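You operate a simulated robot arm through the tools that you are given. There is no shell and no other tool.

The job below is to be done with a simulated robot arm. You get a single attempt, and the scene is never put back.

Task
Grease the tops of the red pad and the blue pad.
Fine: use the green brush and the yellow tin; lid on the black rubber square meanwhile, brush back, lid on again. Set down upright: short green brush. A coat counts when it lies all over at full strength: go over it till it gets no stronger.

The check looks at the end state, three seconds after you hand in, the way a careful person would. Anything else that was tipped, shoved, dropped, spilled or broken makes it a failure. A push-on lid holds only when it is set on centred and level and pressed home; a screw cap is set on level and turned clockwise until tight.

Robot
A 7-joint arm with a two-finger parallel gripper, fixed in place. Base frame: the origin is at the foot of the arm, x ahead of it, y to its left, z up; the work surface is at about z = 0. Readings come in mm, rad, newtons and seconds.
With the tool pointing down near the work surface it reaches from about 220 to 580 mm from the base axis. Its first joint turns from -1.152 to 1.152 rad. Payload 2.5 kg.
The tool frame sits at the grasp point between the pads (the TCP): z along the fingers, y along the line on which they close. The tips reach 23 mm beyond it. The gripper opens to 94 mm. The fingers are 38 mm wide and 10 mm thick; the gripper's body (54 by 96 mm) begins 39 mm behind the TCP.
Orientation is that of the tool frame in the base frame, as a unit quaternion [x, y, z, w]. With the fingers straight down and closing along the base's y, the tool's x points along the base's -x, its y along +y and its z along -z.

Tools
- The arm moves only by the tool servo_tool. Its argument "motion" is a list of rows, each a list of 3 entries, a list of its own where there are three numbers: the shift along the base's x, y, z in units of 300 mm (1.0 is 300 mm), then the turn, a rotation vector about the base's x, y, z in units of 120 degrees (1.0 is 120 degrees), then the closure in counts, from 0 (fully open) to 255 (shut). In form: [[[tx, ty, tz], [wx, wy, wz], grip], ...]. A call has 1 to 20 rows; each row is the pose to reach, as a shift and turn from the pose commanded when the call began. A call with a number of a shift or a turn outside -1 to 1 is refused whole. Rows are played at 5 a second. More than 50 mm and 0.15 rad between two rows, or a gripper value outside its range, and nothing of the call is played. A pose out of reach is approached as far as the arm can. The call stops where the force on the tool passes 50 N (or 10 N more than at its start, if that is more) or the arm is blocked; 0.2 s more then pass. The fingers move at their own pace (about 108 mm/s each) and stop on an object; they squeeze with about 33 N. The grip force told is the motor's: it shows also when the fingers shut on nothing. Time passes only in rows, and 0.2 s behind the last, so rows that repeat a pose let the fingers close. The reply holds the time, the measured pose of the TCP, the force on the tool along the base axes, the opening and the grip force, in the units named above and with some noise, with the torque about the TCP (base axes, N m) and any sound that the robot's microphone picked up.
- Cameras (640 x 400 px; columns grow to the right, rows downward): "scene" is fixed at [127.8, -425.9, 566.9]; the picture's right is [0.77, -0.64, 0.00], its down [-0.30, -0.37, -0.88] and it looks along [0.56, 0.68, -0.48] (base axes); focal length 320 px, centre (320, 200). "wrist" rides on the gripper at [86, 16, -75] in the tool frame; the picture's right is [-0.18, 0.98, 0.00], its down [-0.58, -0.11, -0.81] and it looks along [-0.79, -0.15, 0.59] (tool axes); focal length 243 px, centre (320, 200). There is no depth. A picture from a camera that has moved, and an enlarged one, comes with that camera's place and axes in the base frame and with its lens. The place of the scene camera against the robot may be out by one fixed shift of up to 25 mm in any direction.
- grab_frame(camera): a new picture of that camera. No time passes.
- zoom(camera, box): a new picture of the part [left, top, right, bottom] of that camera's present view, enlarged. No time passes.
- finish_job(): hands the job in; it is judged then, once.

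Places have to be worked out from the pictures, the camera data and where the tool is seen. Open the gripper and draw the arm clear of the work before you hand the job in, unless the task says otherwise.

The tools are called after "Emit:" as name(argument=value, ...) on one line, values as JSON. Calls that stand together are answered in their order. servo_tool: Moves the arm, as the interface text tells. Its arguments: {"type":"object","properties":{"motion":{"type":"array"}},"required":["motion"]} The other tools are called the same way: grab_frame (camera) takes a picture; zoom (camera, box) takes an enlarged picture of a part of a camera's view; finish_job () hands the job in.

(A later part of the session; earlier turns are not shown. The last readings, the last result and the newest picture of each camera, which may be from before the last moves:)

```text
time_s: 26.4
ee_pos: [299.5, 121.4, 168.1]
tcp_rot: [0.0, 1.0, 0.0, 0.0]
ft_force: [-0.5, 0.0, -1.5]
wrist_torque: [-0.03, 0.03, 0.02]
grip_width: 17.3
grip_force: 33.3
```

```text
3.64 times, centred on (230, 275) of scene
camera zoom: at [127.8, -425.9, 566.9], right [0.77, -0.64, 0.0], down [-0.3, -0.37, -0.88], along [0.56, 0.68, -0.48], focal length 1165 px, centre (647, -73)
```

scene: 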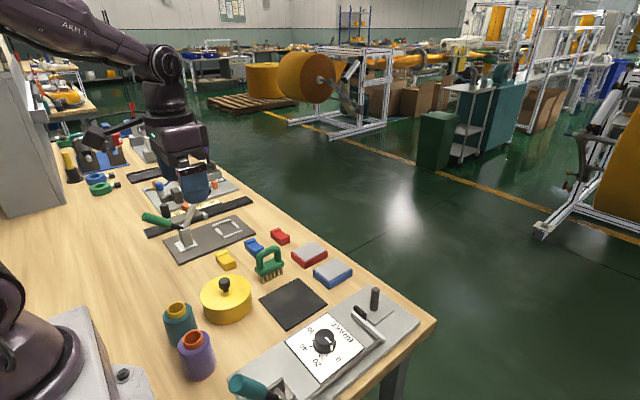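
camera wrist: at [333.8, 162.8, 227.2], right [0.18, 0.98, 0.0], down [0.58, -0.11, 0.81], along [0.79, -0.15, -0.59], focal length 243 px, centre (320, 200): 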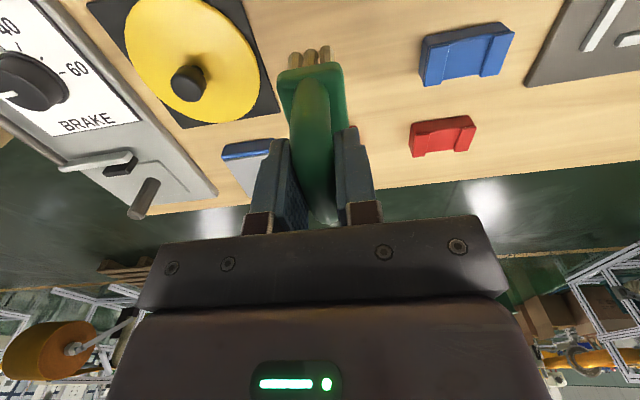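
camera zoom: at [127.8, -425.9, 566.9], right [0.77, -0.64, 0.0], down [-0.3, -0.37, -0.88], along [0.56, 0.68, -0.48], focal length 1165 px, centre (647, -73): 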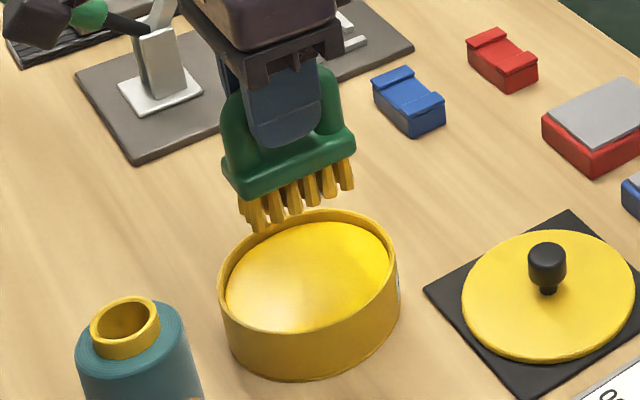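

The bristles are now fully yellow. I carry the brush over the red pad (centre about (544, 141)) at the same height.

Emit:
servo_tool(motion=[[[0.13, 0.012, 0], [0, 0, 0], 255], [[0.26, 0.023, 0], [0, 0, 0], 255], [[0.39, 0.035, 0], [0, 0, 0], 255], [[0.52, 0.047, 0], [0, 0, 0], 255], [[0.65, 0.058, 0], [0, 0, 0], 255], [[0.75, 0.067, 0], [0, 0, 0], 255], [[0.805, 0.07, 0], [0, 0, 0], 255], [[0.805, 0.07, 0], [0, 0, 0], 255], [[0.805, 0.07, 0], [0, 0, 0], 255]])

Emit:
zoom(camera="scene", box=[240, 180, 370, 300])

Emit:
grab_frame(camera="wrist")

```text
time_s: 28.4
ee_pos: [541.8, 141.4, 167.3]
tcp_rot: [0.0, 1.0, 0.0, 0.001]
ft_force: [-0.1, -0.6, -1.6]
wrist_torque: [0.02, -0.01, -0.03]
grip_width: 17.4
grip_force: 33.1
```

```text
3.33 times, centred on (305, 240) of scene
camera zoom: at [127.8, -425.9, 566.9], right [0.77, -0.64, 0.0], down [-0.3, -0.37, -0.88], along [0.56, 0.68, -0.48], focal length 1068 px, centre (370, 67)
```

zoom: 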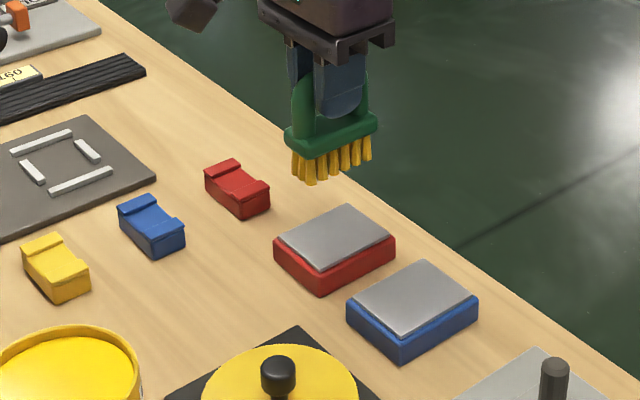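

```text
taken
camera wrist: at [454.7, 158.0, 244.0], right [0.18, 0.98, 0.0], down [0.58, -0.11, 0.81], along [0.79, -0.15, -0.59], focal length 243 px, centre (320, 200)
```

wrist: 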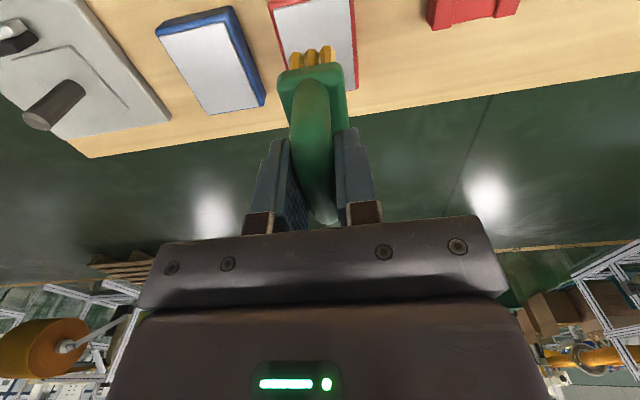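

I measure both pads precisely from this closer wrist view.

Emit:
zoom(camera="wrist", box=[140, 0, 380, 150])

Emit:
zoom(camera="scene", box=[310, 235, 390, 290])

```text
2.67 times, centred on (260, 75) of wrist
camera zoom: at [454.7, 158.0, 244.0], right [0.18, 0.98, 0.0], down [0.58, -0.11, 0.81], along [0.79, -0.15, -0.59], focal length 647 px, centre (480, 533)
```

zoom: 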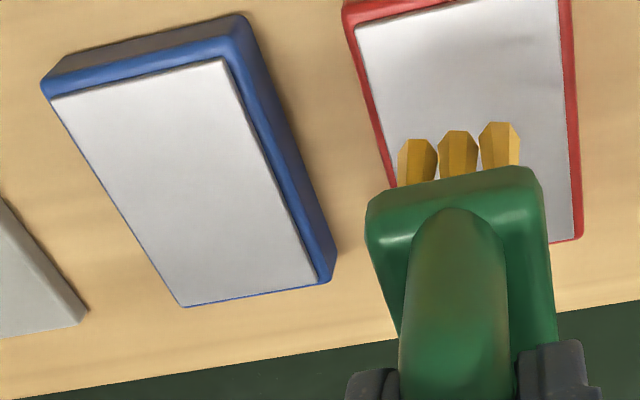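

```text
7.27 times, centred on (350, 262) of scene
camera zoom: at [127.8, -425.9, 566.9], right [0.77, -0.64, 0.0], down [-0.3, -0.37, -0.88], along [0.56, 0.68, -0.48], focal length 2330 px, centre (102, -254)
```

zoom: 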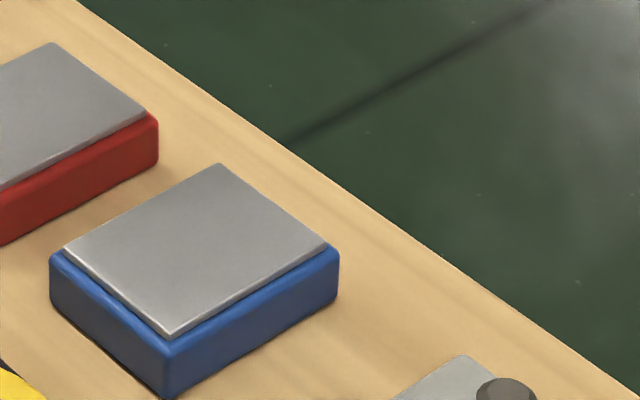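

The pad tops come out at x 509–582 for both, with y 113–168 for the red and 17–72.5 for the blue. I lower over the red pad's centre until the tips are about 2–3 mm above the top.

Emit:
servo_tool(motion=[[[0.007, 0, -0.06], [0, 0, 0], 255], [[0.007, 0, -0.12], [0, 0, 0], 255], [[0.007, 0, -0.18], [0, 0, 0], 255], [[0.007, 0, -0.21], [0, 0, 0], 255], [[0.007, 0, -0.215], [0, 0, 0], 255], [[0.007, 0, -0.215], [0, 0, 0], 255]])

Emit:
zoom(camera="scene", box=[270, 210, 370, 290])

```text
time_s: 29.8
ee_pos: [542.8, 141.9, 103.4]
tcp_rot: [0.001, 1.0, 0.0, 0.0]
ft_force: [0.2, -0.1, -1.2]
wrist_torque: [0.0, 0.03, -0.01]
grip_width: 17.7
grip_force: 33.0
```

```text
5.00 times, centred on (320, 250) of scene
camera zoom: at [127.8, -425.9, 566.9], right [0.77, -0.64, 0.0], down [-0.3, -0.37, -0.88], along [0.56, 0.68, -0.48], focal length 1602 px, centre (320, -50)
```

zoom: 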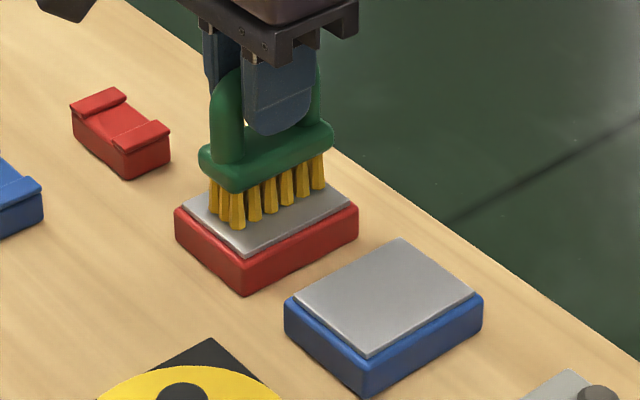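

No contact yet at 103.4. I step down half a millimetre at a time to find light contact.

Emit:
servo_tool(motion=[[[0, 0, -0.0017], [0, 0, 0], 255], [[0, 0, -0.0033], [0, 0, 0], 255], [[0, 0, -0.0033], [0, 0, 0], 255]])

```text
time_s: 30.6
ee_pos: [544.8, 141.7, 102.4]
tcp_rot: [0.0, 1.0, 0.001, 0.0]
ft_force: [-1.0, 0.2, 1.0]
wrist_torque: [0.03, -0.03, 0.01]
grip_width: 17.3
grip_force: 32.9
```

Light contact, about 2.4 N net. I make a first sweep across the pad in y at this x, staying within its edges.

Emit:
servo_tool(motion=[[[0, 0.02, -0.0015], [0, 0, 0], 255], [[0, 0.04, -0.0015], [0, 0, 0], 255], [[0, 0.053, -0.0015], [0, 0, 0], 255], [[0, 0.03, -0.0015], [0, 0, 0], 255], [[0, 0.01, -0.0015], [0, 0, 0], 255], [[0, -0.01, -0.0015], [0, 0, 0], 255], [[0, -0.03, -0.0015], [0, 0, 0], 255], [[0, -0.05, -0.0015], [0, 0, 0], 255], [[0, -0.055, -0.0015], [0, 0, 0], 255], [[0, -0.055, -0.0015], [0, 0, 0], 255]])

Emit:
zoom(camera="scene", box=[270, 210, 370, 290])

Emit:
grab_frame(camera="wrist")

```text
time_s: 32.8
ee_pos: [544.0, 125.8, 102.3]
tcp_rot: [0.001, 1.0, 0.0, -0.001]
ft_force: [1.2, 2.2, 2.7]
wrist_torque: [0.08, -0.08, 0.03]
grip_width: 17.5
grip_force: 32.9
```

```text
5.00 times, centred on (320, 250) of scene
camera zoom: at [127.8, -426.0, 566.9], right [0.77, -0.64, 0.0], down [-0.3, -0.37, -0.88], along [0.56, 0.68, -0.48], focal length 1602 px, centre (320, -50)
```

zoom: 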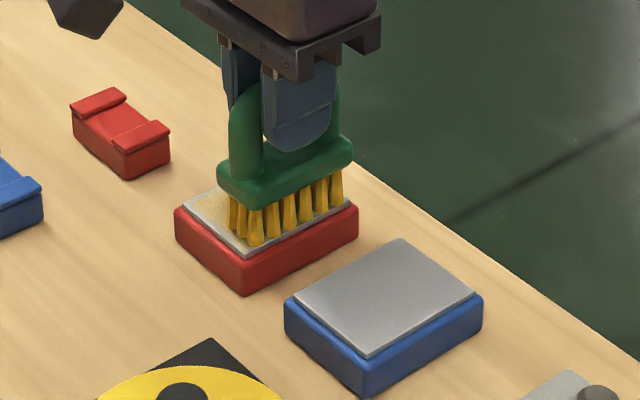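

```text
taken
camera wrist: at [456.3, 141.7, 178.4], right [0.18, 0.98, 0.0], down [0.58, -0.11, 0.81], along [0.79, -0.15, -0.59], focal length 243 px, centre (320, 200)
```

wrist: 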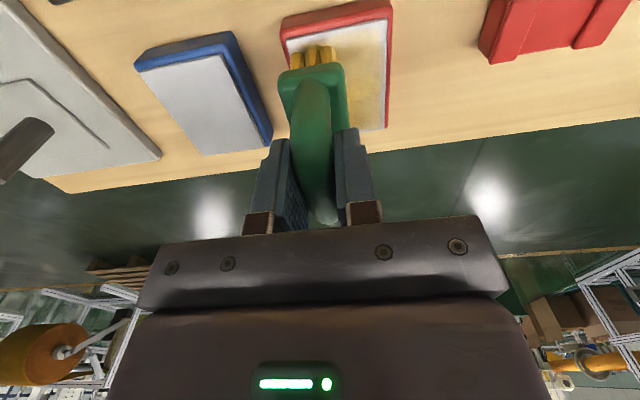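

A thin coat shows and the pad has not moved (about 4 N normal). I raster over the whole top, offsetting ±8 mm in x to reach both ends.

Emit:
servo_tool(motion=[[[0.013, 0, 0], [0, 0, 0], 255], [[0.028, 0, 0], [0, 0, 0], 255], [[0.028, 0.028, 0], [0, 0, 0], 255], [[0.028, 0.056, 0], [0, 0, 0], 255], [[0.028, 0.084, 0], [0, 0, 0], 255], [[0.028, 0.112, 0], [0, 0, 0], 255], [[0.0, 0.112, 0], [0, 0, 0], 255], [[-0.028, 0.112, 0], [0, 0, 0], 255], [[-0.028, 0.084, 0], [0, 0, 0], 255], [[-0.028, 0.056, 0], [0, 0, 0], 255], [[-0.028, 0.028, 0], [0, 0, 0], 255], [[-0.028, 0.0, 0], [0, 0, 0], 255], [[0.0, 0.0, 0], [0, 0, 0], 255], [[0.028, 0.0, 0], [0, 0, 0], 255], [[0.028, 0.028, 0], [0, 0, 0], 255], [[0.028, 0.056, 0], [0, 0, 0], 255], [[0.028, 0.084, 0], [0, 0, 0], 255], [[0.028, 0.112, 0], [0, 0, 0], 255], [[0.0, 0.112, 0], [0, 0, 0], 255], [[-0.028, 0.112, 0], [0, 0, 0], 255]])

Emit:
zoom(camera="scene", box=[270, 210, 370, 290])

Emit:
zoom(camera="wrist", box=[200, 0, 440, 150])

```text
time_s: 37.0
ee_pos: [535.2, 159.6, 103.6]
tcp_rot: [0.0, 1.0, 0.0, 0.0]
ft_force: [1.4, -0.7, 3.0]
wrist_torque: [0.03, -0.19, -0.04]
grip_width: 17.5
grip_force: 33.6
```

```text
5.00 times, centred on (320, 250) of scene
camera zoom: at [127.8, -425.9, 566.9], right [0.77, -0.64, 0.0], down [-0.3, -0.37, -0.88], along [0.56, 0.68, -0.48], focal length 1602 px, centre (320, -50)
```

zoom: 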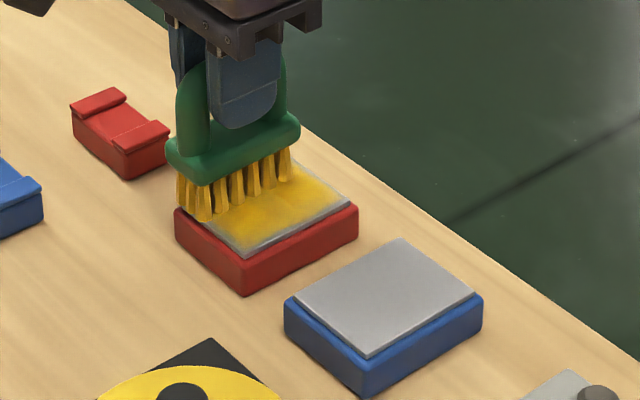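

```text
2.67 times, centred on (320, 75) of wrist
camera zoom: at [447.6, 175.4, 178.3], right [0.18, 0.98, 0.0], down [0.58, -0.11, 0.81], along [0.79, -0.15, -0.59], focal length 647 px, centre (320, 533)
```

zoom: 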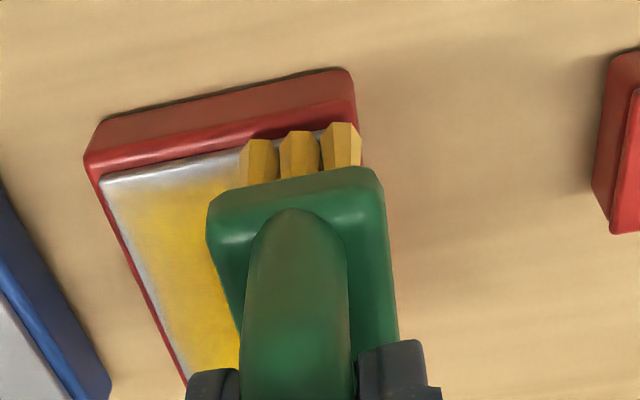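

The coat builds up well in the middle but the margins (near x edge, −y edge) are bare. I widen the raster to x 530–558 and y 119–162.

Emit:
servo_tool(motion=[[[-0.018, 0.013, 0], [0, 0, 0], 255], [[-0.018, -0.02, 0], [0, 0, 0], 255], [[-0.018, -0.055, 0], [0, 0, 0], 255], [[-0.018, -0.09, 0], [0, 0, 0], 255], [[-0.018, -0.13, 0], [0, 0, 0], 255], [[0.005, -0.13, 0], [0, 0, 0], 255], [[0.029, -0.13, 0], [0, 0, 0], 255], [[0.029, -0.09, 0], [0, 0, 0], 255], [[0.029, -0.055, 0], [0, 0, 0], 255], [[0.029, -0.02, 0], [0, 0, 0], 255], [[0.029, 0.013, 0], [0, 0, 0], 255], [[0.052, 0.013, 0], [0, 0, 0], 255], [[0.076, 0.013, 0], [0, 0, 0], 255], [[0.076, -0.02, 0], [0, 0, 0], 255], [[0.076, -0.055, 0], [0, 0, 0], 255], [[0.076, -0.09, 0], [0, 0, 0], 255], [[0.076, -0.13, 0], [0, 0, 0], 255], [[0.052, -0.13, 0], [0, 0, 0], 255], [[0.029, -0.13, 0], [0, 0, 0], 255], [[0.029, -0.13, 0.003], [0, 0, 0], 255]])

Emit:
zoom(camera="scene", box=[270, 210, 370, 290])

Emit:
zoom(camera="wrist", box=[200, 0, 440, 150])

```text
time_s: 41.2
ee_pos: [542.4, 119.5, 102.6]
tcp_rot: [0.0, 1.0, 0.0, -0.001]
ft_force: [0.2, -0.3, -0.8]
wrist_torque: [-0.01, -0.03, 0.02]
grip_width: 17.6
grip_force: 33.3
```

```text
5.00 times, centred on (320, 250) of scene
camera zoom: at [127.8, -425.9, 566.9], right [0.77, -0.64, 0.0], down [-0.3, -0.37, -0.88], along [0.56, 0.68, -0.48], focal length 1602 px, centre (320, -50)
```

zoom: 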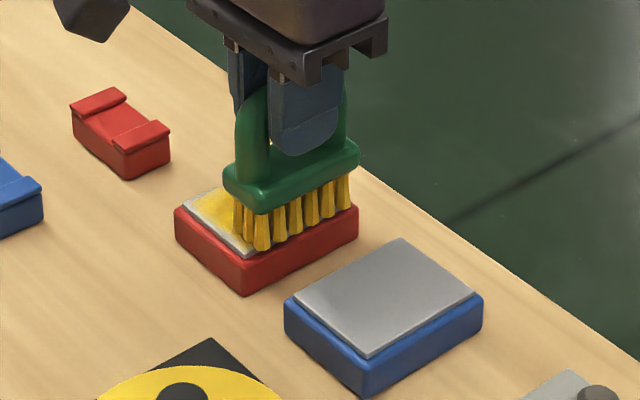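

```text
2.67 times, centred on (320, 75) of wrist
camera zoom: at [456.2, 136.3, 179.2], right [0.18, 0.98, 0.0], down [0.58, -0.11, 0.81], along [0.79, -0.15, -0.59], focal length 647 px, centre (320, 533)
```

zoom: 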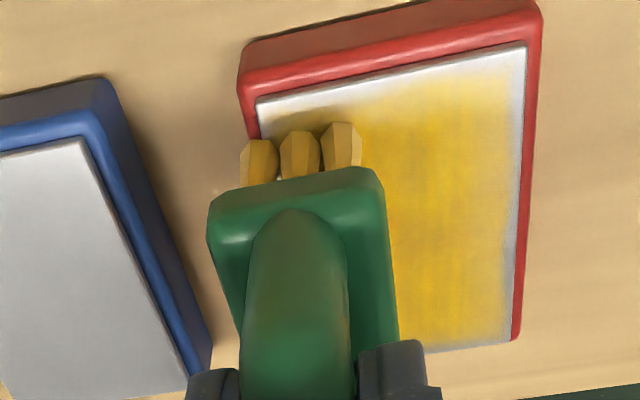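

The interior is coated but margins of about 5 mm look thin. I lift and move aside to inspect the whole pad and the bristle colour.

Emit:
servo_tool(motion=[[[0, 0, 0.05], [0, 0, 0], 255], [[0, 0.03, 0.15], [0, 0, 0], 255], [[-0.1, 0.1, 0.2], [0, 0, 0], 255], [[-0.2, 0.1, 0.2], [0, 0, 0], 255], [[-0.2, 0.1, 0.2], [0, 0, 0], 255]])

Emit:
zoom(camera="scene", box=[290, 225, 360, 290])

Emit:
zoom(camera="wrist", box=[160, 0, 440, 175])

Emit:
zoom(camera="scene", box=[220, 180, 340, 260])

```text
time_s: 42.4
ee_pos: [482.9, 149.3, 163.7]
tcp_rot: [0.0, 1.0, 0.0, -0.001]
ft_force: [0.5, 0.5, -1.1]
wrist_torque: [-0.05, 0.04, -0.01]
grip_width: 17.5
grip_force: 33.3
```

```text
6.15 times, centred on (325, 258) of scene
camera zoom: at [127.8, -425.9, 566.9], right [0.77, -0.64, 0.0], down [-0.3, -0.37, -0.88], along [0.56, 0.68, -0.48], focal length 1972 px, centre (289, -154)
```

zoom: 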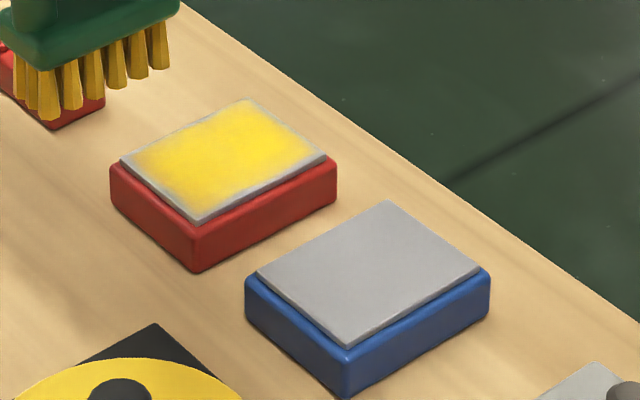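

```text
2.29 times, centred on (300, 88) of wrist
camera zoom: at [395.6, 165.6, 240.2], right [0.18, 0.98, 0.0], down [0.58, -0.11, 0.81], along [0.79, -0.15, -0.59], focal length 555 px, centre (366, 457)
```

zoom: 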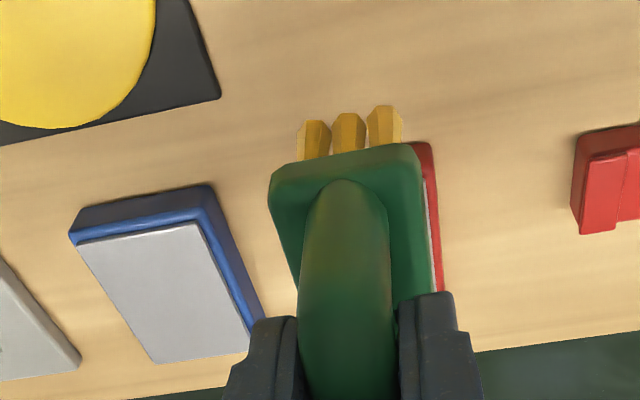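

```text
5.00 times, centred on (280, 220) of scene
camera zoom: at [127.8, -425.9, 566.9], right [0.77, -0.64, 0.0], down [-0.3, -0.37, -0.88], along [0.56, 0.68, -0.48], focal length 1602 px, centre (520, 100)
```

zoom: 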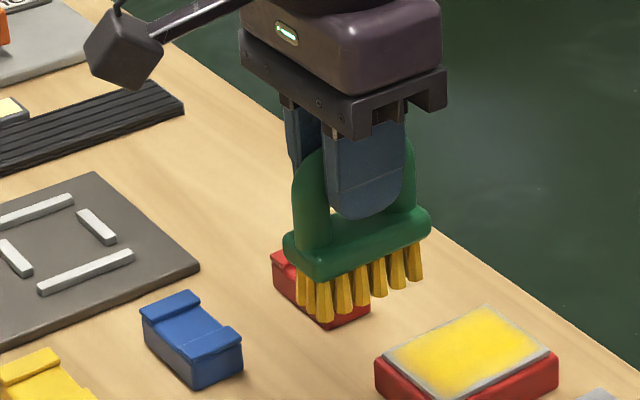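

The centre is strongly yellow, the margins thinner, and the bristles are running darker. I go back to the tin to reload.

Emit:
servo_tool(motion=[[[-0.12, -0.019, 0.01], [0, 0, 0], 255], [[-0.25, -0.04, 0.01], [0, 0, 0], 255], [[-0.38, -0.06, 0.01], [0, 0, 0], 255], [[-0.5, -0.08, 0.01], [0, 0, 0], 255], [[-0.613, -0.097, 0.01], [0, 0, 0], 255], [[-0.613, -0.097, 0.01], [0, 0, 0], 255], [[-0.613, -0.097, -0.06], [0, 0, 0], 255], [[-0.613, -0.097, -0.12], [0, 0, 0], 255], [[-0.613, -0.097, -0.16], [0, 0, 0], 255], [[-0.613, -0.097, -0.175], [0, 0, 0], 255], [[-0.613, -0.097, -0.184], [0, 0, 0], 255], [[-0.613, -0.097, -0.184], [0, 0, 0], 255]])

Emit:
zoom(camera="scene", box=[190, 240, 270, 330])

```text
time_s: 45.0
ee_pos: [300.8, 121.8, 109.3]
tcp_rot: [0.0, 1.0, 0.0, 0.0]
ft_force: [0.8, 0.3, -1.8]
wrist_torque: [0.0, 0.02, 0.02]
grip_width: 17.5
grip_force: 32.6
```

```text
4.44 times, centred on (230, 285) of scene
camera zoom: at [127.8, -425.9, 566.9], right [0.77, -0.64, 0.0], down [-0.3, -0.37, -0.88], along [0.56, 0.68, -0.48], focal length 1424 px, centre (720, -178)
```

zoom: 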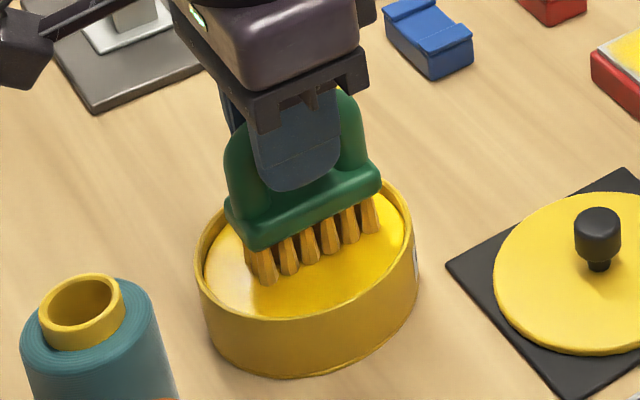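

No contact force yet and the bristles still look dull, so I lower another millimetre or two in small steps.

Emit:
servo_tool(motion=[[[0, 0, -0.003], [0, 0, 0], 255], [[0, 0, -0.005], [0, 0, 0], 255], [[0, 0, -0.005], [0, 0, 0], 255]])

Emit:
zoom(camera="scene", box=[190, 240, 270, 330])

```text
time_s: 45.8
ee_pos: [301.7, 121.0, 107.9]
tcp_rot: [-0.001, 1.0, 0.002, 0.001]
ft_force: [-8.3, 1.1, 30.1]
wrist_torque: [0.02, 0.17, 0.03]
grip_width: 17.6
grip_force: 32.8
```

```text
4.44 times, centred on (230, 285) of scene
camera zoom: at [127.7, -426.0, 566.9], right [0.77, -0.64, 0.0], down [-0.3, -0.37, -0.88], along [0.56, 0.68, -0.48], focal length 1424 px, centre (720, -178)
```

zoom: 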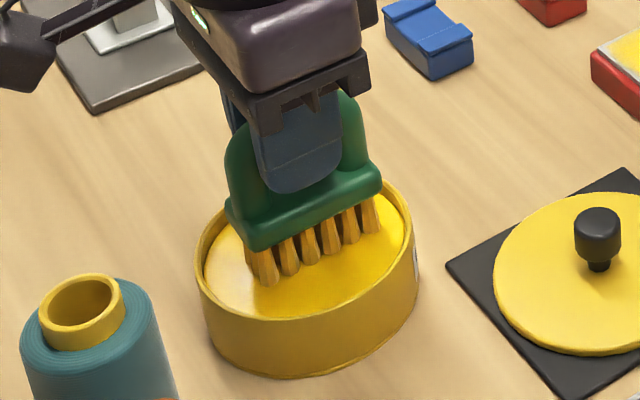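

That gave 30 N, which is too firm. I ease back up 1.2 mm, dwell, then lift out and look at the bristles.

Emit:
servo_tool(motion=[[[0, 0, 0.003], [0, 0, 0], 255], [[0, 0, 0.004], [0, 0, 0], 255], [[0, 0, 0.004], [0, 0, 0], 255]])

Emit:
servo_tool(motion=[[[0, 0, 0.02], [0, 0, 0], 255], [[0, 0, 0.08], [0, 0, 0], 255], [[0, 0, 0.15], [0, 0, 0], 255], [[0, 0, 0.2], [0, 0, 0], 255], [[0, 0, 0.2], [0, 0, 0], 255]])

Emit:
zoom(camera="scene", box=[190, 220, 270, 310])

Emit:
zoom(camera="wrist", box=[200, 0, 440, 150])

```text
time_s: 46.6
ee_pos: [299.3, 121.2, 108.6]
tcp_rot: [0.001, 1.0, 0.0, 0.0]
ft_force: [2.0, 1.0, 2.2]
wrist_torque: [-0.03, -0.21, -0.02]
grip_width: 17.6
grip_force: 33.1
```

```text
time_s: 47.8
ee_pos: [299.0, 120.5, 167.1]
tcp_rot: [0.0, 1.0, 0.0, 0.0]
ft_force: [0.5, -0.8, -1.2]
wrist_torque: [0.02, 0.01, -0.01]
grip_width: 17.7
grip_force: 32.7
```

```text
4.44 times, centred on (230, 265) of scene
camera zoom: at [127.8, -425.9, 566.9], right [0.77, -0.64, 0.0], down [-0.3, -0.37, -0.88], along [0.56, 0.68, -0.48], focal length 1424 px, centre (720, -89)
```

zoom: 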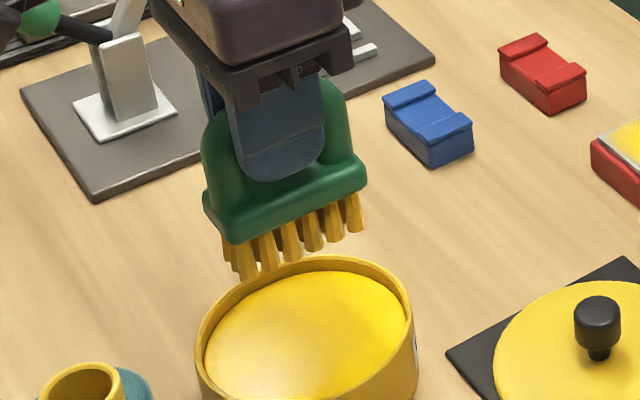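

```text
2.67 times, centred on (320, 75) of wrist
camera zoom: at [213.5, 137.0, 242.9], right [0.18, 0.98, 0.0], down [0.58, -0.11, 0.81], along [0.79, -0.15, -0.59], focal length 647 px, centre (320, 533)
```

zoom: 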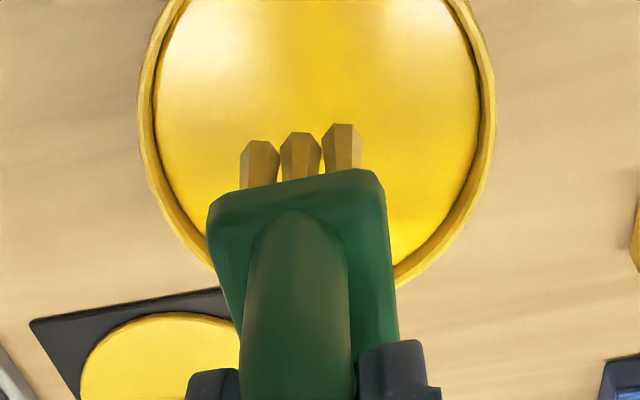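

The bristles look a little less bright than after the first dip. I dip again with a light, longer dwell and a small stir to make sure they are fully loaded.

Emit:
servo_tool(motion=[[[0, 0, -0.08], [0, 0, 0], 255], [[0, 0, -0.15], [0, 0, 0], 255], [[0, 0, -0.19], [0, 0, 0], 255], [[0, 0, -0.2005], [0, 0, 0], 255], [[0.01, 0, -0.2005], [0, 0, 0], 255], [[0.01, 0.01, -0.2005], [0, 0, 0], 255], [[-0.01, 0.01, -0.2005], [0, 0, 0], 255], [[-0.01, -0.01, -0.2005], [0, 0, 0], 255], [[0.0, 0.0, -0.2005], [0, 0, 0], 255], [[0.0, 0.0, -0.2005], [0, 0, 0], 255]])

Emit:
servo_tool(motion=[[[0, 0, 0.02], [0, 0, 0], 255], [[0, 0, 0.08], [0, 0, 0], 255], [[0, 0, 0.15], [0, 0, 0], 255], [[0, 0, 0.2], [0, 0, 0], 255], [[0, 0, 0.2], [0, 0, 0], 255]])

Emit:
zoom(camera="scene", box=[190, 220, 270, 310])

```text
time_s: 50.0
ee_pos: [301.1, 119.8, 109.2]
tcp_rot: [0.001, 1.0, -0.001, 0.0]
ft_force: [-0.2, -1.6, -1.0]
wrist_torque: [-0.02, -0.03, 0.0]
grip_width: 17.5
grip_force: 32.7
```

```text
time_s: 51.2
ee_pos: [300.3, 120.0, 166.2]
tcp_rot: [0.0, 1.0, -0.001, -0.001]
ft_force: [0.1, 0.3, -1.5]
wrist_torque: [0.01, 0.0, -0.01]
grip_width: 17.5
grip_force: 32.9
```

```text
4.44 times, centred on (230, 265) of scene
camera zoom: at [127.8, -425.9, 566.9], right [0.77, -0.64, 0.0], down [-0.3, -0.37, -0.88], along [0.56, 0.68, -0.48], focal length 1424 px, centre (720, -89)
```

zoom: 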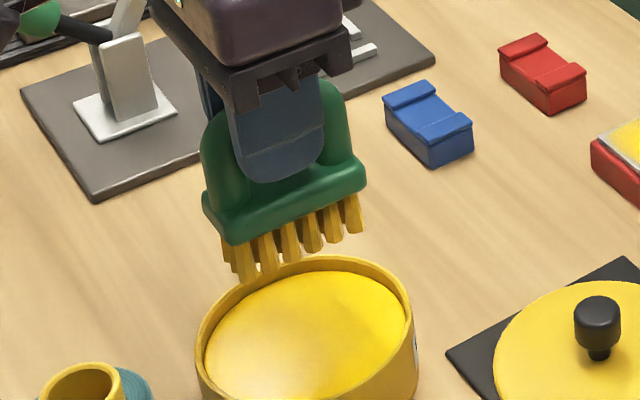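

That dip just missed the grease (no force, colour unchanged). I dip half a millimetre deeper and dwell.

Emit:
servo_tool(motion=[[[0, 0, -0.08], [0, 0, 0], 255], [[0, 0, -0.15], [0, 0, 0], 255], [[0, 0, -0.19], [0, 0, 0], 255], [[0, 0, -0.201], [0, 0, 0], 255], [[0, 0, -0.2025], [0, 0, 0], 255], [[0, 0, -0.2025], [0, 0, 0], 255], [[0, 0, -0.2025], [0, 0, 0], 255]])

Emit:
zoom(camera="scene", box=[190, 240, 270, 330])

```text
time_s: 52.8
ee_pos: [300.5, 120.8, 106.7]
tcp_rot: [-0.001, 1.0, 0.0, 0.001]
ft_force: [-7.0, 0.1, 31.0]
wrist_torque: [0.03, 0.08, -0.06]
grip_width: 17.5
grip_force: 32.2
```

```text
4.44 times, centred on (230, 285) of scene
camera zoom: at [127.7, -426.0, 566.9], right [0.77, -0.64, 0.0], down [-0.3, -0.37, -0.88], along [0.56, 0.68, -0.48], focal length 1424 px, centre (720, -178)
```

zoom: 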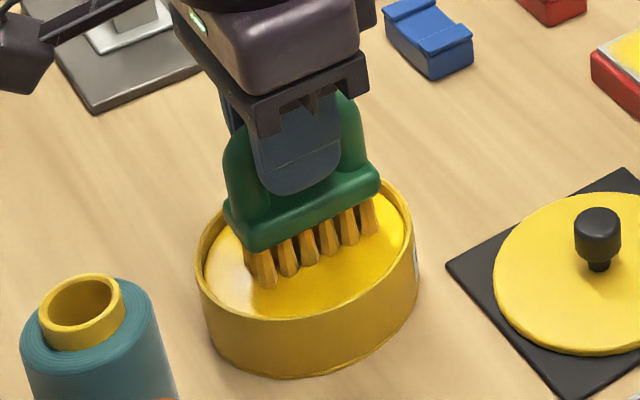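

Again about 31 N, which is more than I want, but the bristles are definitely in the grease. I lift out and compare the bristle colour and the grip.

Emit:
servo_tool(motion=[[[0, 0, 0.003], [0, 0, 0], 255], [[0, 0, 0.004], [0, 0, 0], 255], [[0, 0, 0.02], [0, 0, 0], 255], [[0, 0, 0.08], [0, 0, 0], 255], [[0, 0, 0.15], [0, 0, 0], 255], [[0, 0, 0.2], [0, 0, 0], 255], [[0, 0, 0.2], [0, 0, 0], 255]])

Emit:
zoom(camera="scene", box=[190, 220, 270, 310])

Emit:
zoom(camera="wrist", box=[200, 0, 440, 150])

```text
time_s: 54.4
ee_pos: [300.8, 120.3, 167.7]
tcp_rot: [0.0, 1.0, 0.001, 0.0]
ft_force: [0.5, -0.2, -1.8]
wrist_torque: [-0.04, 0.0, 0.0]
grip_width: 17.5
grip_force: 33.9
```

```text
4.44 times, centred on (230, 265) of scene
camera zoom: at [127.8, -425.9, 566.9], right [0.77, -0.64, 0.0], down [-0.3, -0.37, -0.88], along [0.56, 0.68, -0.48], focal length 1424 px, centre (720, -89)
```

zoom: 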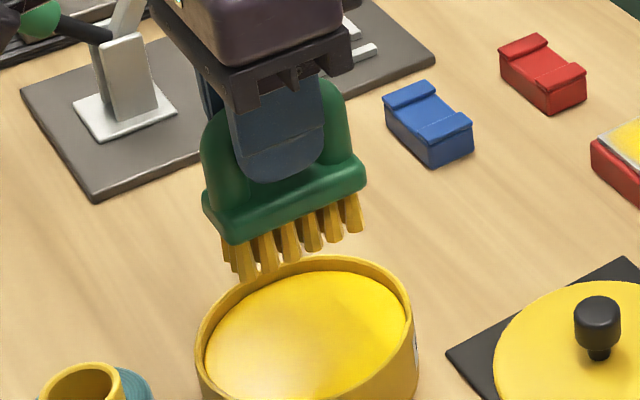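

```text
2.67 times, centred on (320, 75) of wrist
camera zoom: at [213.1, 136.7, 242.6], right [0.18, 0.98, 0.0], down [0.58, -0.11, 0.81], along [0.79, -0.15, -0.59], focal length 647 px, centre (320, 533)
```

zoom: 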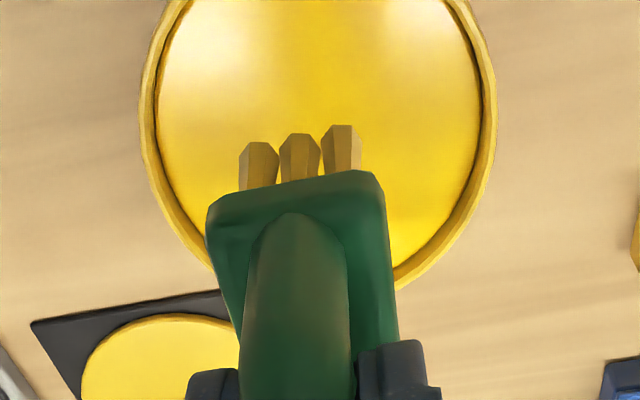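

The colour is unchanged since the last dip, so the brush is saturated, and it hasn't slipped in the grip. I return over the red pad and lower to light contact.

Emit:
servo_tool(motion=[[[0.13, 0.012, 0], [0, 0, 0], 255], [[0.26, 0.023, 0], [0, 0, 0], 255], [[0.39, 0.035, 0], [0, 0, 0], 255], [[0.52, 0.047, 0], [0, 0, 0], 255], [[0.65, 0.058, 0], [0, 0, 0], 255], [[0.75, 0.067, 0], [0, 0, 0], 255], [[0.812, 0.069, 0], [0, 0, 0], 255], [[0.812, 0.069, 0], [0, 0, 0], 255], [[0.812, 0.069, -0.08], [0, 0, 0], 255], [[0.812, 0.069, -0.15], [0, 0, 0], 255], [[0.812, 0.069, -0.2], [0, 0, 0], 255], [[0.812, 0.069, -0.212], [0, 0, 0], 255], [[0.812, 0.069, -0.2145], [0, 0, 0], 255], [[0.812, 0.069, -0.2145], [0, 0, 0], 255]])

Emit:
zoom(camera="scene", box=[270, 210, 370, 290])

```text
time_s: 57.4
ee_pos: [544.3, 140.9, 102.5]
tcp_rot: [0.0, 1.0, 0.0, 0.0]
ft_force: [-0.2, 0.9, -1.4]
wrist_torque: [0.01, 0.0, 0.01]
grip_width: 17.2
grip_force: 33.3
```

```text
5.00 times, centred on (320, 250) of scene
camera zoom: at [127.8, -425.9, 566.9], right [0.77, -0.64, 0.0], down [-0.3, -0.37, -0.88], along [0.56, 0.68, -0.48], focal length 1602 px, centre (320, -50)
```

zoom: 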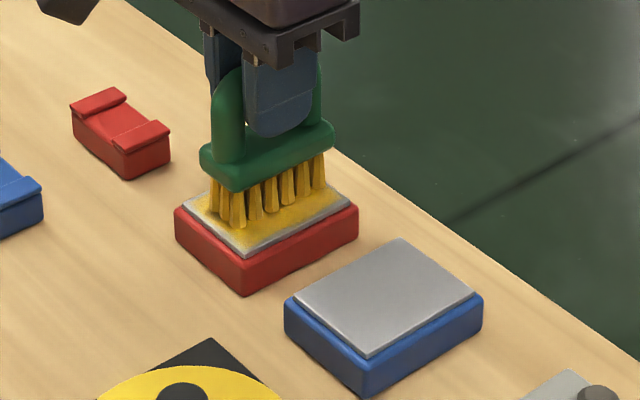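

No contact yet, so I step down 0.6 mm more and check.

Emit:
servo_tool(motion=[[[0, 0, -0.001], [0, 0, 0], 255], [[0, 0, -0.002], [0, 0, 0], 255], [[0, 0, -0.002], [0, 0, 0], 255]])

```text
time_s: 58.2
ee_pos: [544.1, 139.6, 102.0]
tcp_rot: [-0.001, 1.0, -0.001, 0.001]
ft_force: [0.2, 0.0, -2.2]
wrist_torque: [-0.03, -0.02, 0.02]
grip_width: 17.4
grip_force: 33.2
```

Emit:
servo_tool(motion=[[[0, 0, -0.001], [0, 0, 0], 255], [[0, 0, -0.002], [0, 0, 0], 255], [[0, 0, -0.002], [0, 0, 0], 255]])

```text
time_s: 59.0
ee_pos: [543.3, 140.1, 101.8]
tcp_rot: [0.0, 1.0, 0.0, 0.0]
ft_force: [0.1, -0.1, -1.5]
wrist_torque: [-0.01, 0.01, -0.02]
grip_width: 17.5
grip_force: 33.0
```

Still no contact at z≈101.8, so the brush has slid up slightly in the grip from the hard dips. I continue in 0.5 mm steps.

Emit:
servo_tool(motion=[[[0, 0, -0.0015], [0, 0, 0], 255], [[0, 0, -0.003], [0, 0, 0], 255], [[0, 0, -0.003], [0, 0, 0], 255]])

Emit:
zoom(camera="scene", box=[285, 220, 345, 270])

```text
time_s: 59.8
ee_pos: [544.0, 141.0, 101.0]
tcp_rot: [0.001, 1.0, 0.0, 0.001]
ft_force: [-1.6, -1.1, 4.7]
wrist_torque: [-0.04, -0.06, 0.0]
grip_width: 17.6
grip_force: 32.9
```

```text
8.00 times, centred on (315, 245) of scene
camera zoom: at [127.7, -426.0, 566.9], right [0.77, -0.64, 0.0], down [-0.3, -0.37, -0.88], along [0.56, 0.68, -0.48], focal length 2563 px, centre (360, -160)
```

zoom: 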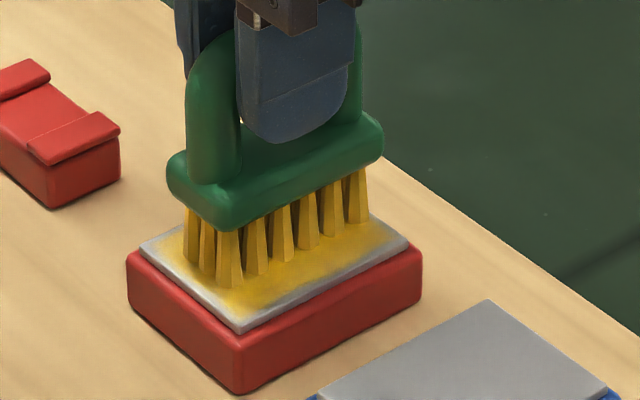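

Contact with about 6 N net at cmd z 101.5. I go round the whole perimeter with the bristles overhanging the edges, so the margins get covered.

Emit:
servo_tool(motion=[[[0, -0.04, 0.0005], [0, 0, 0], 255], [[-0.03, -0.08, 0.0005], [0, 0, 0], 255], [[-0.056, -0.08, 0.0005], [0, 0, 0], 255], [[-0.056, -0.05, 0.0005], [0, 0, 0], 255], [[-0.056, -0.015, 0.0005], [0, 0, 0], 255], [[-0.056, 0.02, 0.0005], [0, 0, 0], 255], [[-0.056, 0.055, 0.0005], [0, 0, 0], 255], [[-0.056, 0.083, 0.0005], [0, 0, 0], 255], [[-0.03, 0.083, 0.0005], [0, 0, 0], 255], [[0, 0.083, 0.0005], [0, 0, 0], 255], [[0.03, 0.083, 0.0005], [0, 0, 0], 255], [[0.05, 0.083, 0.0005], [0, 0, 0], 255], [[0.05, 0.05, 0.0005], [0, 0, 0], 255], [[0.05, 0.015, 0.0005], [0, 0, 0], 255], [[0.05, -0.02, 0.0005], [0, 0, 0], 255], [[0.05, -0.055, 0.0005], [0, 0, 0], 255], [[0.05, -0.083, 0.0005], [0, 0, 0], 255], [[0.03, -0.083, 0.0005], [0, 0, 0], 255], [[0, -0.083, 0.0005], [0, 0, 0], 255], [[-0.03, -0.083, 0.0005], [0, 0, 0], 255]])

Emit:
zoom(camera="scene", box=[285, 220, 345, 270])

Emit:
zoom(camera="wrist", box=[200, 0, 440, 150])

```text
time_s: 64.0
ee_pos: [536.6, 116.2, 101.1]
tcp_rot: [0.0, 1.0, 0.0, 0.001]
ft_force: [4.1, -1.1, 7.1]
wrist_torque: [-0.04, -0.55, -0.04]
grip_width: 17.4
grip_force: 33.1
```

```text
8.00 times, centred on (315, 245) of scene
camera zoom: at [127.7, -426.0, 566.9], right [0.77, -0.64, 0.0], down [-0.3, -0.37, -0.88], along [0.56, 0.68, -0.48], focal length 2563 px, centre (360, -160)
```

zoom: 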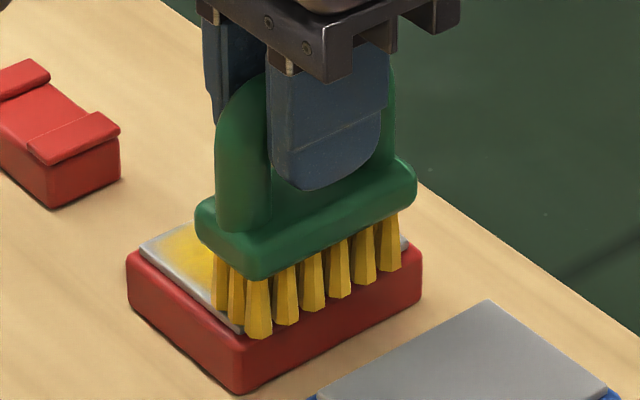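

```text
2.67 times, centred on (320, 75) of wrist
camera zoom: at [449.1, 132.2, 176.6], right [0.18, 0.98, 0.0], down [0.58, -0.11, 0.81], along [0.79, -0.15, -0.59], focal length 647 px, centre (320, 533)
```

zoom: 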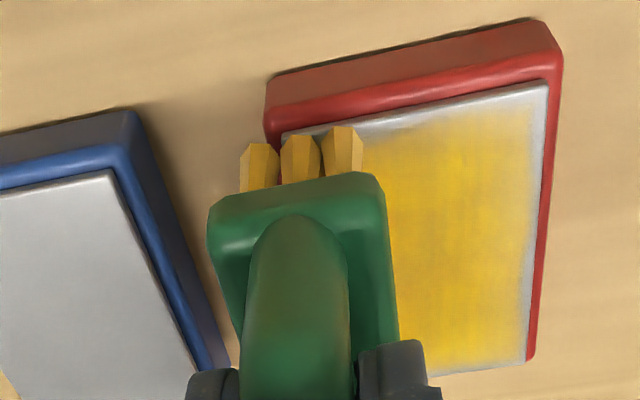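

The margins have had only one or two passes so they are still thin. I make repeated full-width sweeps at the near-x end, with the bristles overhanging both sides.

Emit:
servo_tool(motion=[[[-0.026, 0, 0], [0, 0, 0], 255], [[-0.026, 0.035, 0], [0, 0, 0], 255], [[-0.026, 0.07, 0], [0, 0, 0], 255], [[-0.026, 0.105, 0], [0, 0, 0], 255], [[-0.026, 0.14, 0], [0, 0, 0], 255], [[-0.026, 0.168, 0], [0, 0, 0], 255], [[-0.026, 0.133, 0], [0, 0, 0], 255], [[-0.026, 0.098, 0], [0, 0, 0], 255], [[-0.026, 0.063, 0], [0, 0, 0], 255], [[-0.026, 0.028, 0], [0, 0, 0], 255], [[-0.026, 0.0, 0], [0, 0, 0], 255], [[-0.026, 0.035, 0], [0, 0, 0], 255], [[-0.026, 0.07, 0], [0, 0, 0], 255], [[-0.026, 0.105, 0], [0, 0, 0], 255], [[-0.026, 0.14, 0], [0, 0, 0], 255], [[-0.026, 0.168, 0], [0, 0, 0], 255], [[-0.026, 0.133, 0], [0, 0, 0], 255], [[-0.026, 0.098, 0], [0, 0, 0], 255], [[-0.026, 0.063, 0], [0, 0, 0], 255], [[-0.026, 0.028, 0], [0, 0, 0], 255]])

Emit:
zoom(camera="scene", box=[285, 220, 345, 270])

Emit:
zoom(camera="wrist", box=[200, 0, 440, 150])

```text
time_s: 68.2
ee_pos: [528.9, 124.1, 99.6]
tcp_rot: [0.0, 1.0, 0.0, -0.001]
ft_force: [-0.1, -0.4, -2.3]
wrist_torque: [0.03, -0.01, -0.02]
grip_width: 17.4
grip_force: 33.1
```

```text
8.00 times, centred on (315, 245) of scene
camera zoom: at [127.8, -425.9, 566.9], right [0.77, -0.64, 0.0], down [-0.3, -0.37, -0.88], along [0.56, 0.68, -0.48], focal length 2563 px, centre (360, -160)
```

zoom: 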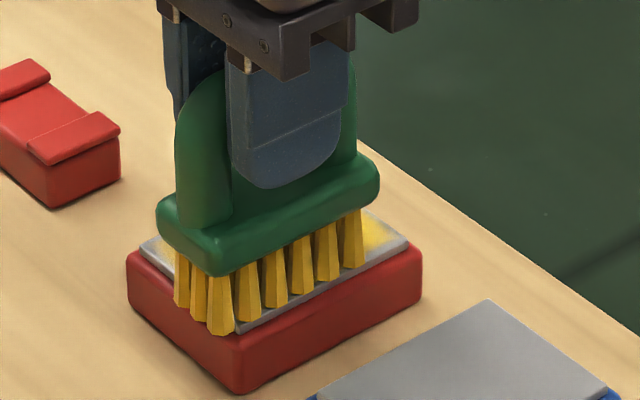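

```text
2.67 times, centred on (320, 75) of wrist
camera zoom: at [440.6, 141.1, 176.5], right [0.18, 0.98, 0.0], down [0.58, -0.11, 0.81], along [0.79, -0.15, -0.59], focal length 647 px, centre (320, 533)
```

zoom: 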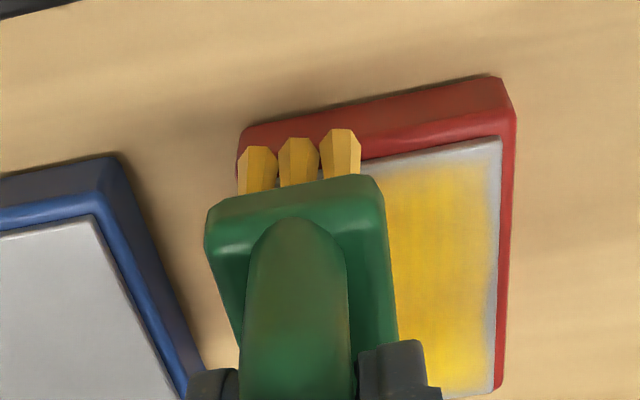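

The reading shows contact was lost (Fz at baseline), so these last sweeps may have floated. I lower gently to find contact again.

Emit:
servo_tool(motion=[[[0, 0, -0.001], [0, 0, 0], 255], [[0, 0, -0.002], [0, 0, 0], 255], [[0, 0, -0.002], [0, 0, 0], 255]])

```text
time_s: 69.0
ee_pos: [527.0, 124.2, 99.9]
tcp_rot: [0.0, 1.0, 0.0, 0.0]
ft_force: [-0.5, 0.3, 1.1]
wrist_torque: [0.03, 0.1, -0.01]
grip_width: 17.4
grip_force: 33.3
```

Light contact is back at cmd z≈101. I press 0.3 mm further and sweep the near-x end again.

Emit:
servo_tool(motion=[[[0, -0.028, -0.001], [0, 0, 0], 255], [[0, 0.007, -0.001], [0, 0, 0], 255], [[0, 0.042, -0.001], [0, 0, 0], 255], [[0, 0.077, -0.001], [0, 0, 0], 255], [[0, 0.112, -0.001], [0, 0, 0], 255], [[0, 0.14, -0.001], [0, 0, 0], 255], [[0, 0.105, -0.001], [0, 0, 0], 255], [[0, 0.07, -0.001], [0, 0, 0], 255], [[0, 0.035, -0.001], [0, 0, 0], 255], [[0, 0.0, -0.001], [0, 0, 0], 255], [[0, -0.028, -0.001], [0, 0, 0], 255]])

Emit:
zoom(camera="wrist", box=[200, 0, 440, 150])

```text
time_s: 71.4
ee_pos: [528.1, 115.2, 100.2]
tcp_rot: [0.001, 1.0, -0.001, 0.0]
ft_force: [-0.1, 3.2, 7.4]
wrist_torque: [0.21, 0.01, -0.01]
grip_width: 17.2
grip_force: 33.0
```

```text
2.67 times, centred on (320, 75) of wrist
camera zoom: at [441.3, 133.0, 175.9], right [0.18, 0.98, 0.0], down [0.58, -0.11, 0.81], along [0.79, -0.15, -0.59], focal length 647 px, centre (320, 533)
```

zoom: 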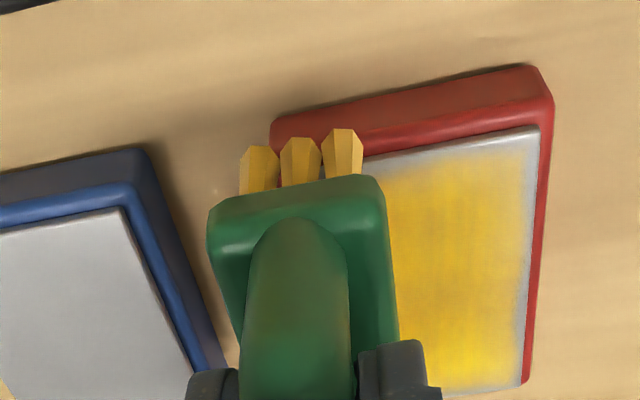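

The near edge is filling in, with about 9 N net contact now. I continue sweeping there, then shift to the far-x end.

Emit:
servo_tool(motion=[[[0, 0.035, 0], [0, 0, 0], 255], [[0, 0.07, 0], [0, 0, 0], 255], [[0, 0.105, 0], [0, 0, 0], 255], [[0, 0.14, 0], [0, 0, 0], 255], [[0, 0.17, 0], [0, 0, 0], 255], [[0, 0.14, 0], [0, 0, 0], 255], [[0, 0.105, 0], [0, 0, 0], 255], [[0, 0.07, 0], [0, 0, 0], 255], [[0, 0.035, 0], [0, 0, 0], 255], [[0, 0.0, 0], [0, 0, 0], 255], [[0, 0.035, 0], [0, 0, 0], 255], [[0, 0.07, 0], [0, 0, 0], 255], [[0, 0.105, 0], [0, 0, 0], 255], [[0, 0.14, 0], [0, 0, 0], 255], [[0, 0.17, 0], [0, 0, 0], 255]])

Emit:
zoom(camera="scene", box=[285, 220, 345, 270])

Emit:
zoom(camera="wrist", box=[200, 0, 440, 150])

```text
time_s: 74.6
ee_pos: [527.3, 167.2, 100.3]
tcp_rot: [0.0, 1.0, 0.001, -0.001]
ft_force: [0.1, -4.9, 14.8]
wrist_torque: [-0.38, -0.1, 0.01]
grip_width: 17.2
grip_force: 33.6
```

```text
8.00 times, centred on (315, 245) of scene
camera zoom: at [127.7, -426.0, 566.9], right [0.77, -0.64, 0.0], down [-0.3, -0.37, -0.88], along [0.56, 0.68, -0.48], focal length 2563 px, centre (360, -160)
```

zoom: 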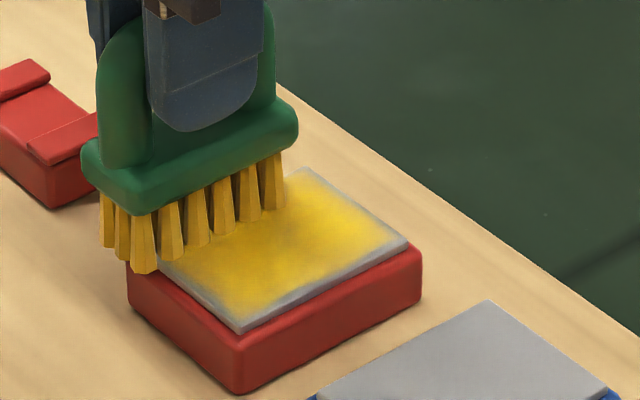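

```text
2.67 times, centred on (320, 75) of wrist
camera zoom: at [440.1, 183.5, 175.2], right [0.18, 0.98, 0.0], down [0.58, -0.11, 0.81], along [0.79, -0.15, -0.59], focal length 647 px, centre (320, 533)
```

zoom: 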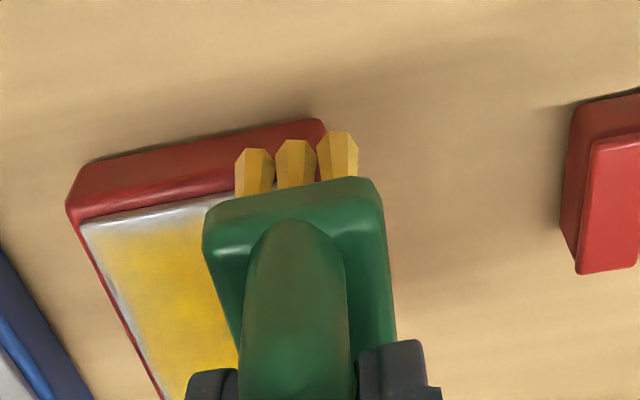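

Contact is now about 16 N, so I ease up 0.3 mm. I shift along the high-y edge to the far-x end and sweep there repeatedly.

Emit:
servo_tool(motion=[[[0.035, 0, 0.001], [0, 0, 0], 255], [[0.07, 0, 0.001], [0, 0, 0], 255], [[0.105, 0, 0.001], [0, 0, 0], 255], [[0.105, -0.035, 0.001], [0, 0, 0], 255], [[0.105, -0.07, 0.001], [0, 0, 0], 255], [[0.105, -0.105, 0.001], [0, 0, 0], 255], [[0.105, -0.14, 0.001], [0, 0, 0], 255], [[0.105, -0.175, 0.001], [0, 0, 0], 255], [[0.105, -0.14, 0.001], [0, 0, 0], 255], [[0.105, -0.105, 0.001], [0, 0, 0], 255], [[0.105, -0.07, 0.001], [0, 0, 0], 255], [[0.105, -0.035, 0.001], [0, 0, 0], 255], [[0.105, 0.0, 0.001], [0, 0, 0], 255], [[0.105, -0.035, 0.001], [0, 0, 0], 255], [[0.105, -0.07, 0.001], [0, 0, 0], 255], [[0.105, -0.105, 0.001], [0, 0, 0], 255], [[0.105, -0.14, 0.001], [0, 0, 0], 255], [[0.105, -0.18, 0.001], [0, 0, 0], 255], [[0.07, -0.18, 0.001], [0, 0, 0], 255], [[0.035, -0.18, 0.001], [0, 0, 0], 255]])

Emit:
zoom(camera="scene", box=[285, 220, 345, 270])

Emit:
zoom(camera="wrist", box=[200, 0, 440, 150])

```text
time_s: 78.8
ee_pos: [538.4, 114.3, 99.3]
tcp_rot: [0.001, 1.0, 0.0, 0.001]
ft_force: [1.2, -1.5, 0.2]
wrist_torque: [-0.04, 0.01, 0.0]
grip_width: 17.1
grip_force: 33.1
```

```text
8.00 times, centred on (315, 245) of scene
camera zoom: at [127.8, -426.0, 566.9], right [0.77, -0.64, 0.0], down [-0.3, -0.37, -0.88], along [0.56, 0.68, -0.48], focal length 2563 px, centre (360, -160)
```

zoom: 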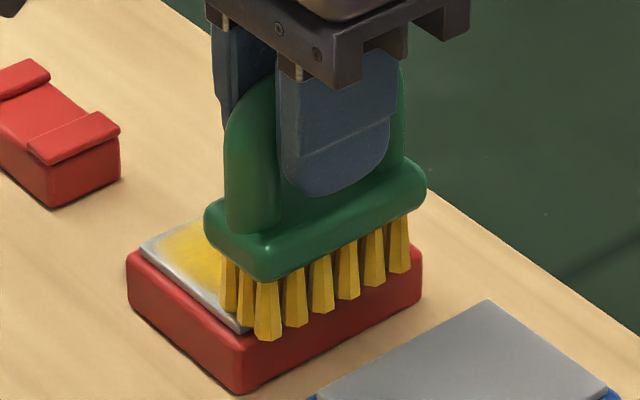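

```text
2.67 times, centred on (320, 75) of wrist
camera zoom: at [450.8, 129.5, 175.1], right [0.18, 0.98, 0.0], down [0.58, -0.11, 0.81], along [0.79, -0.15, -0.59], focal length 647 px, centre (320, 533)
```

zoom: 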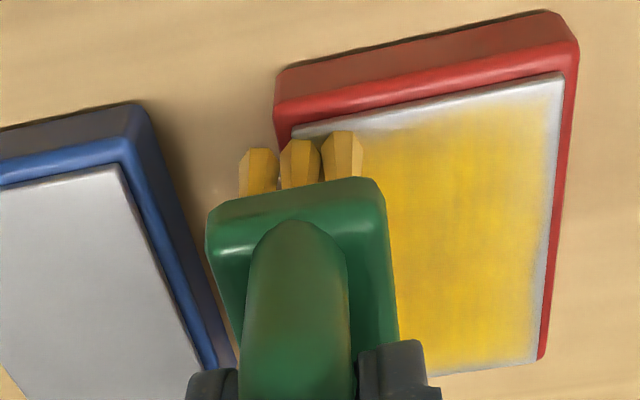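

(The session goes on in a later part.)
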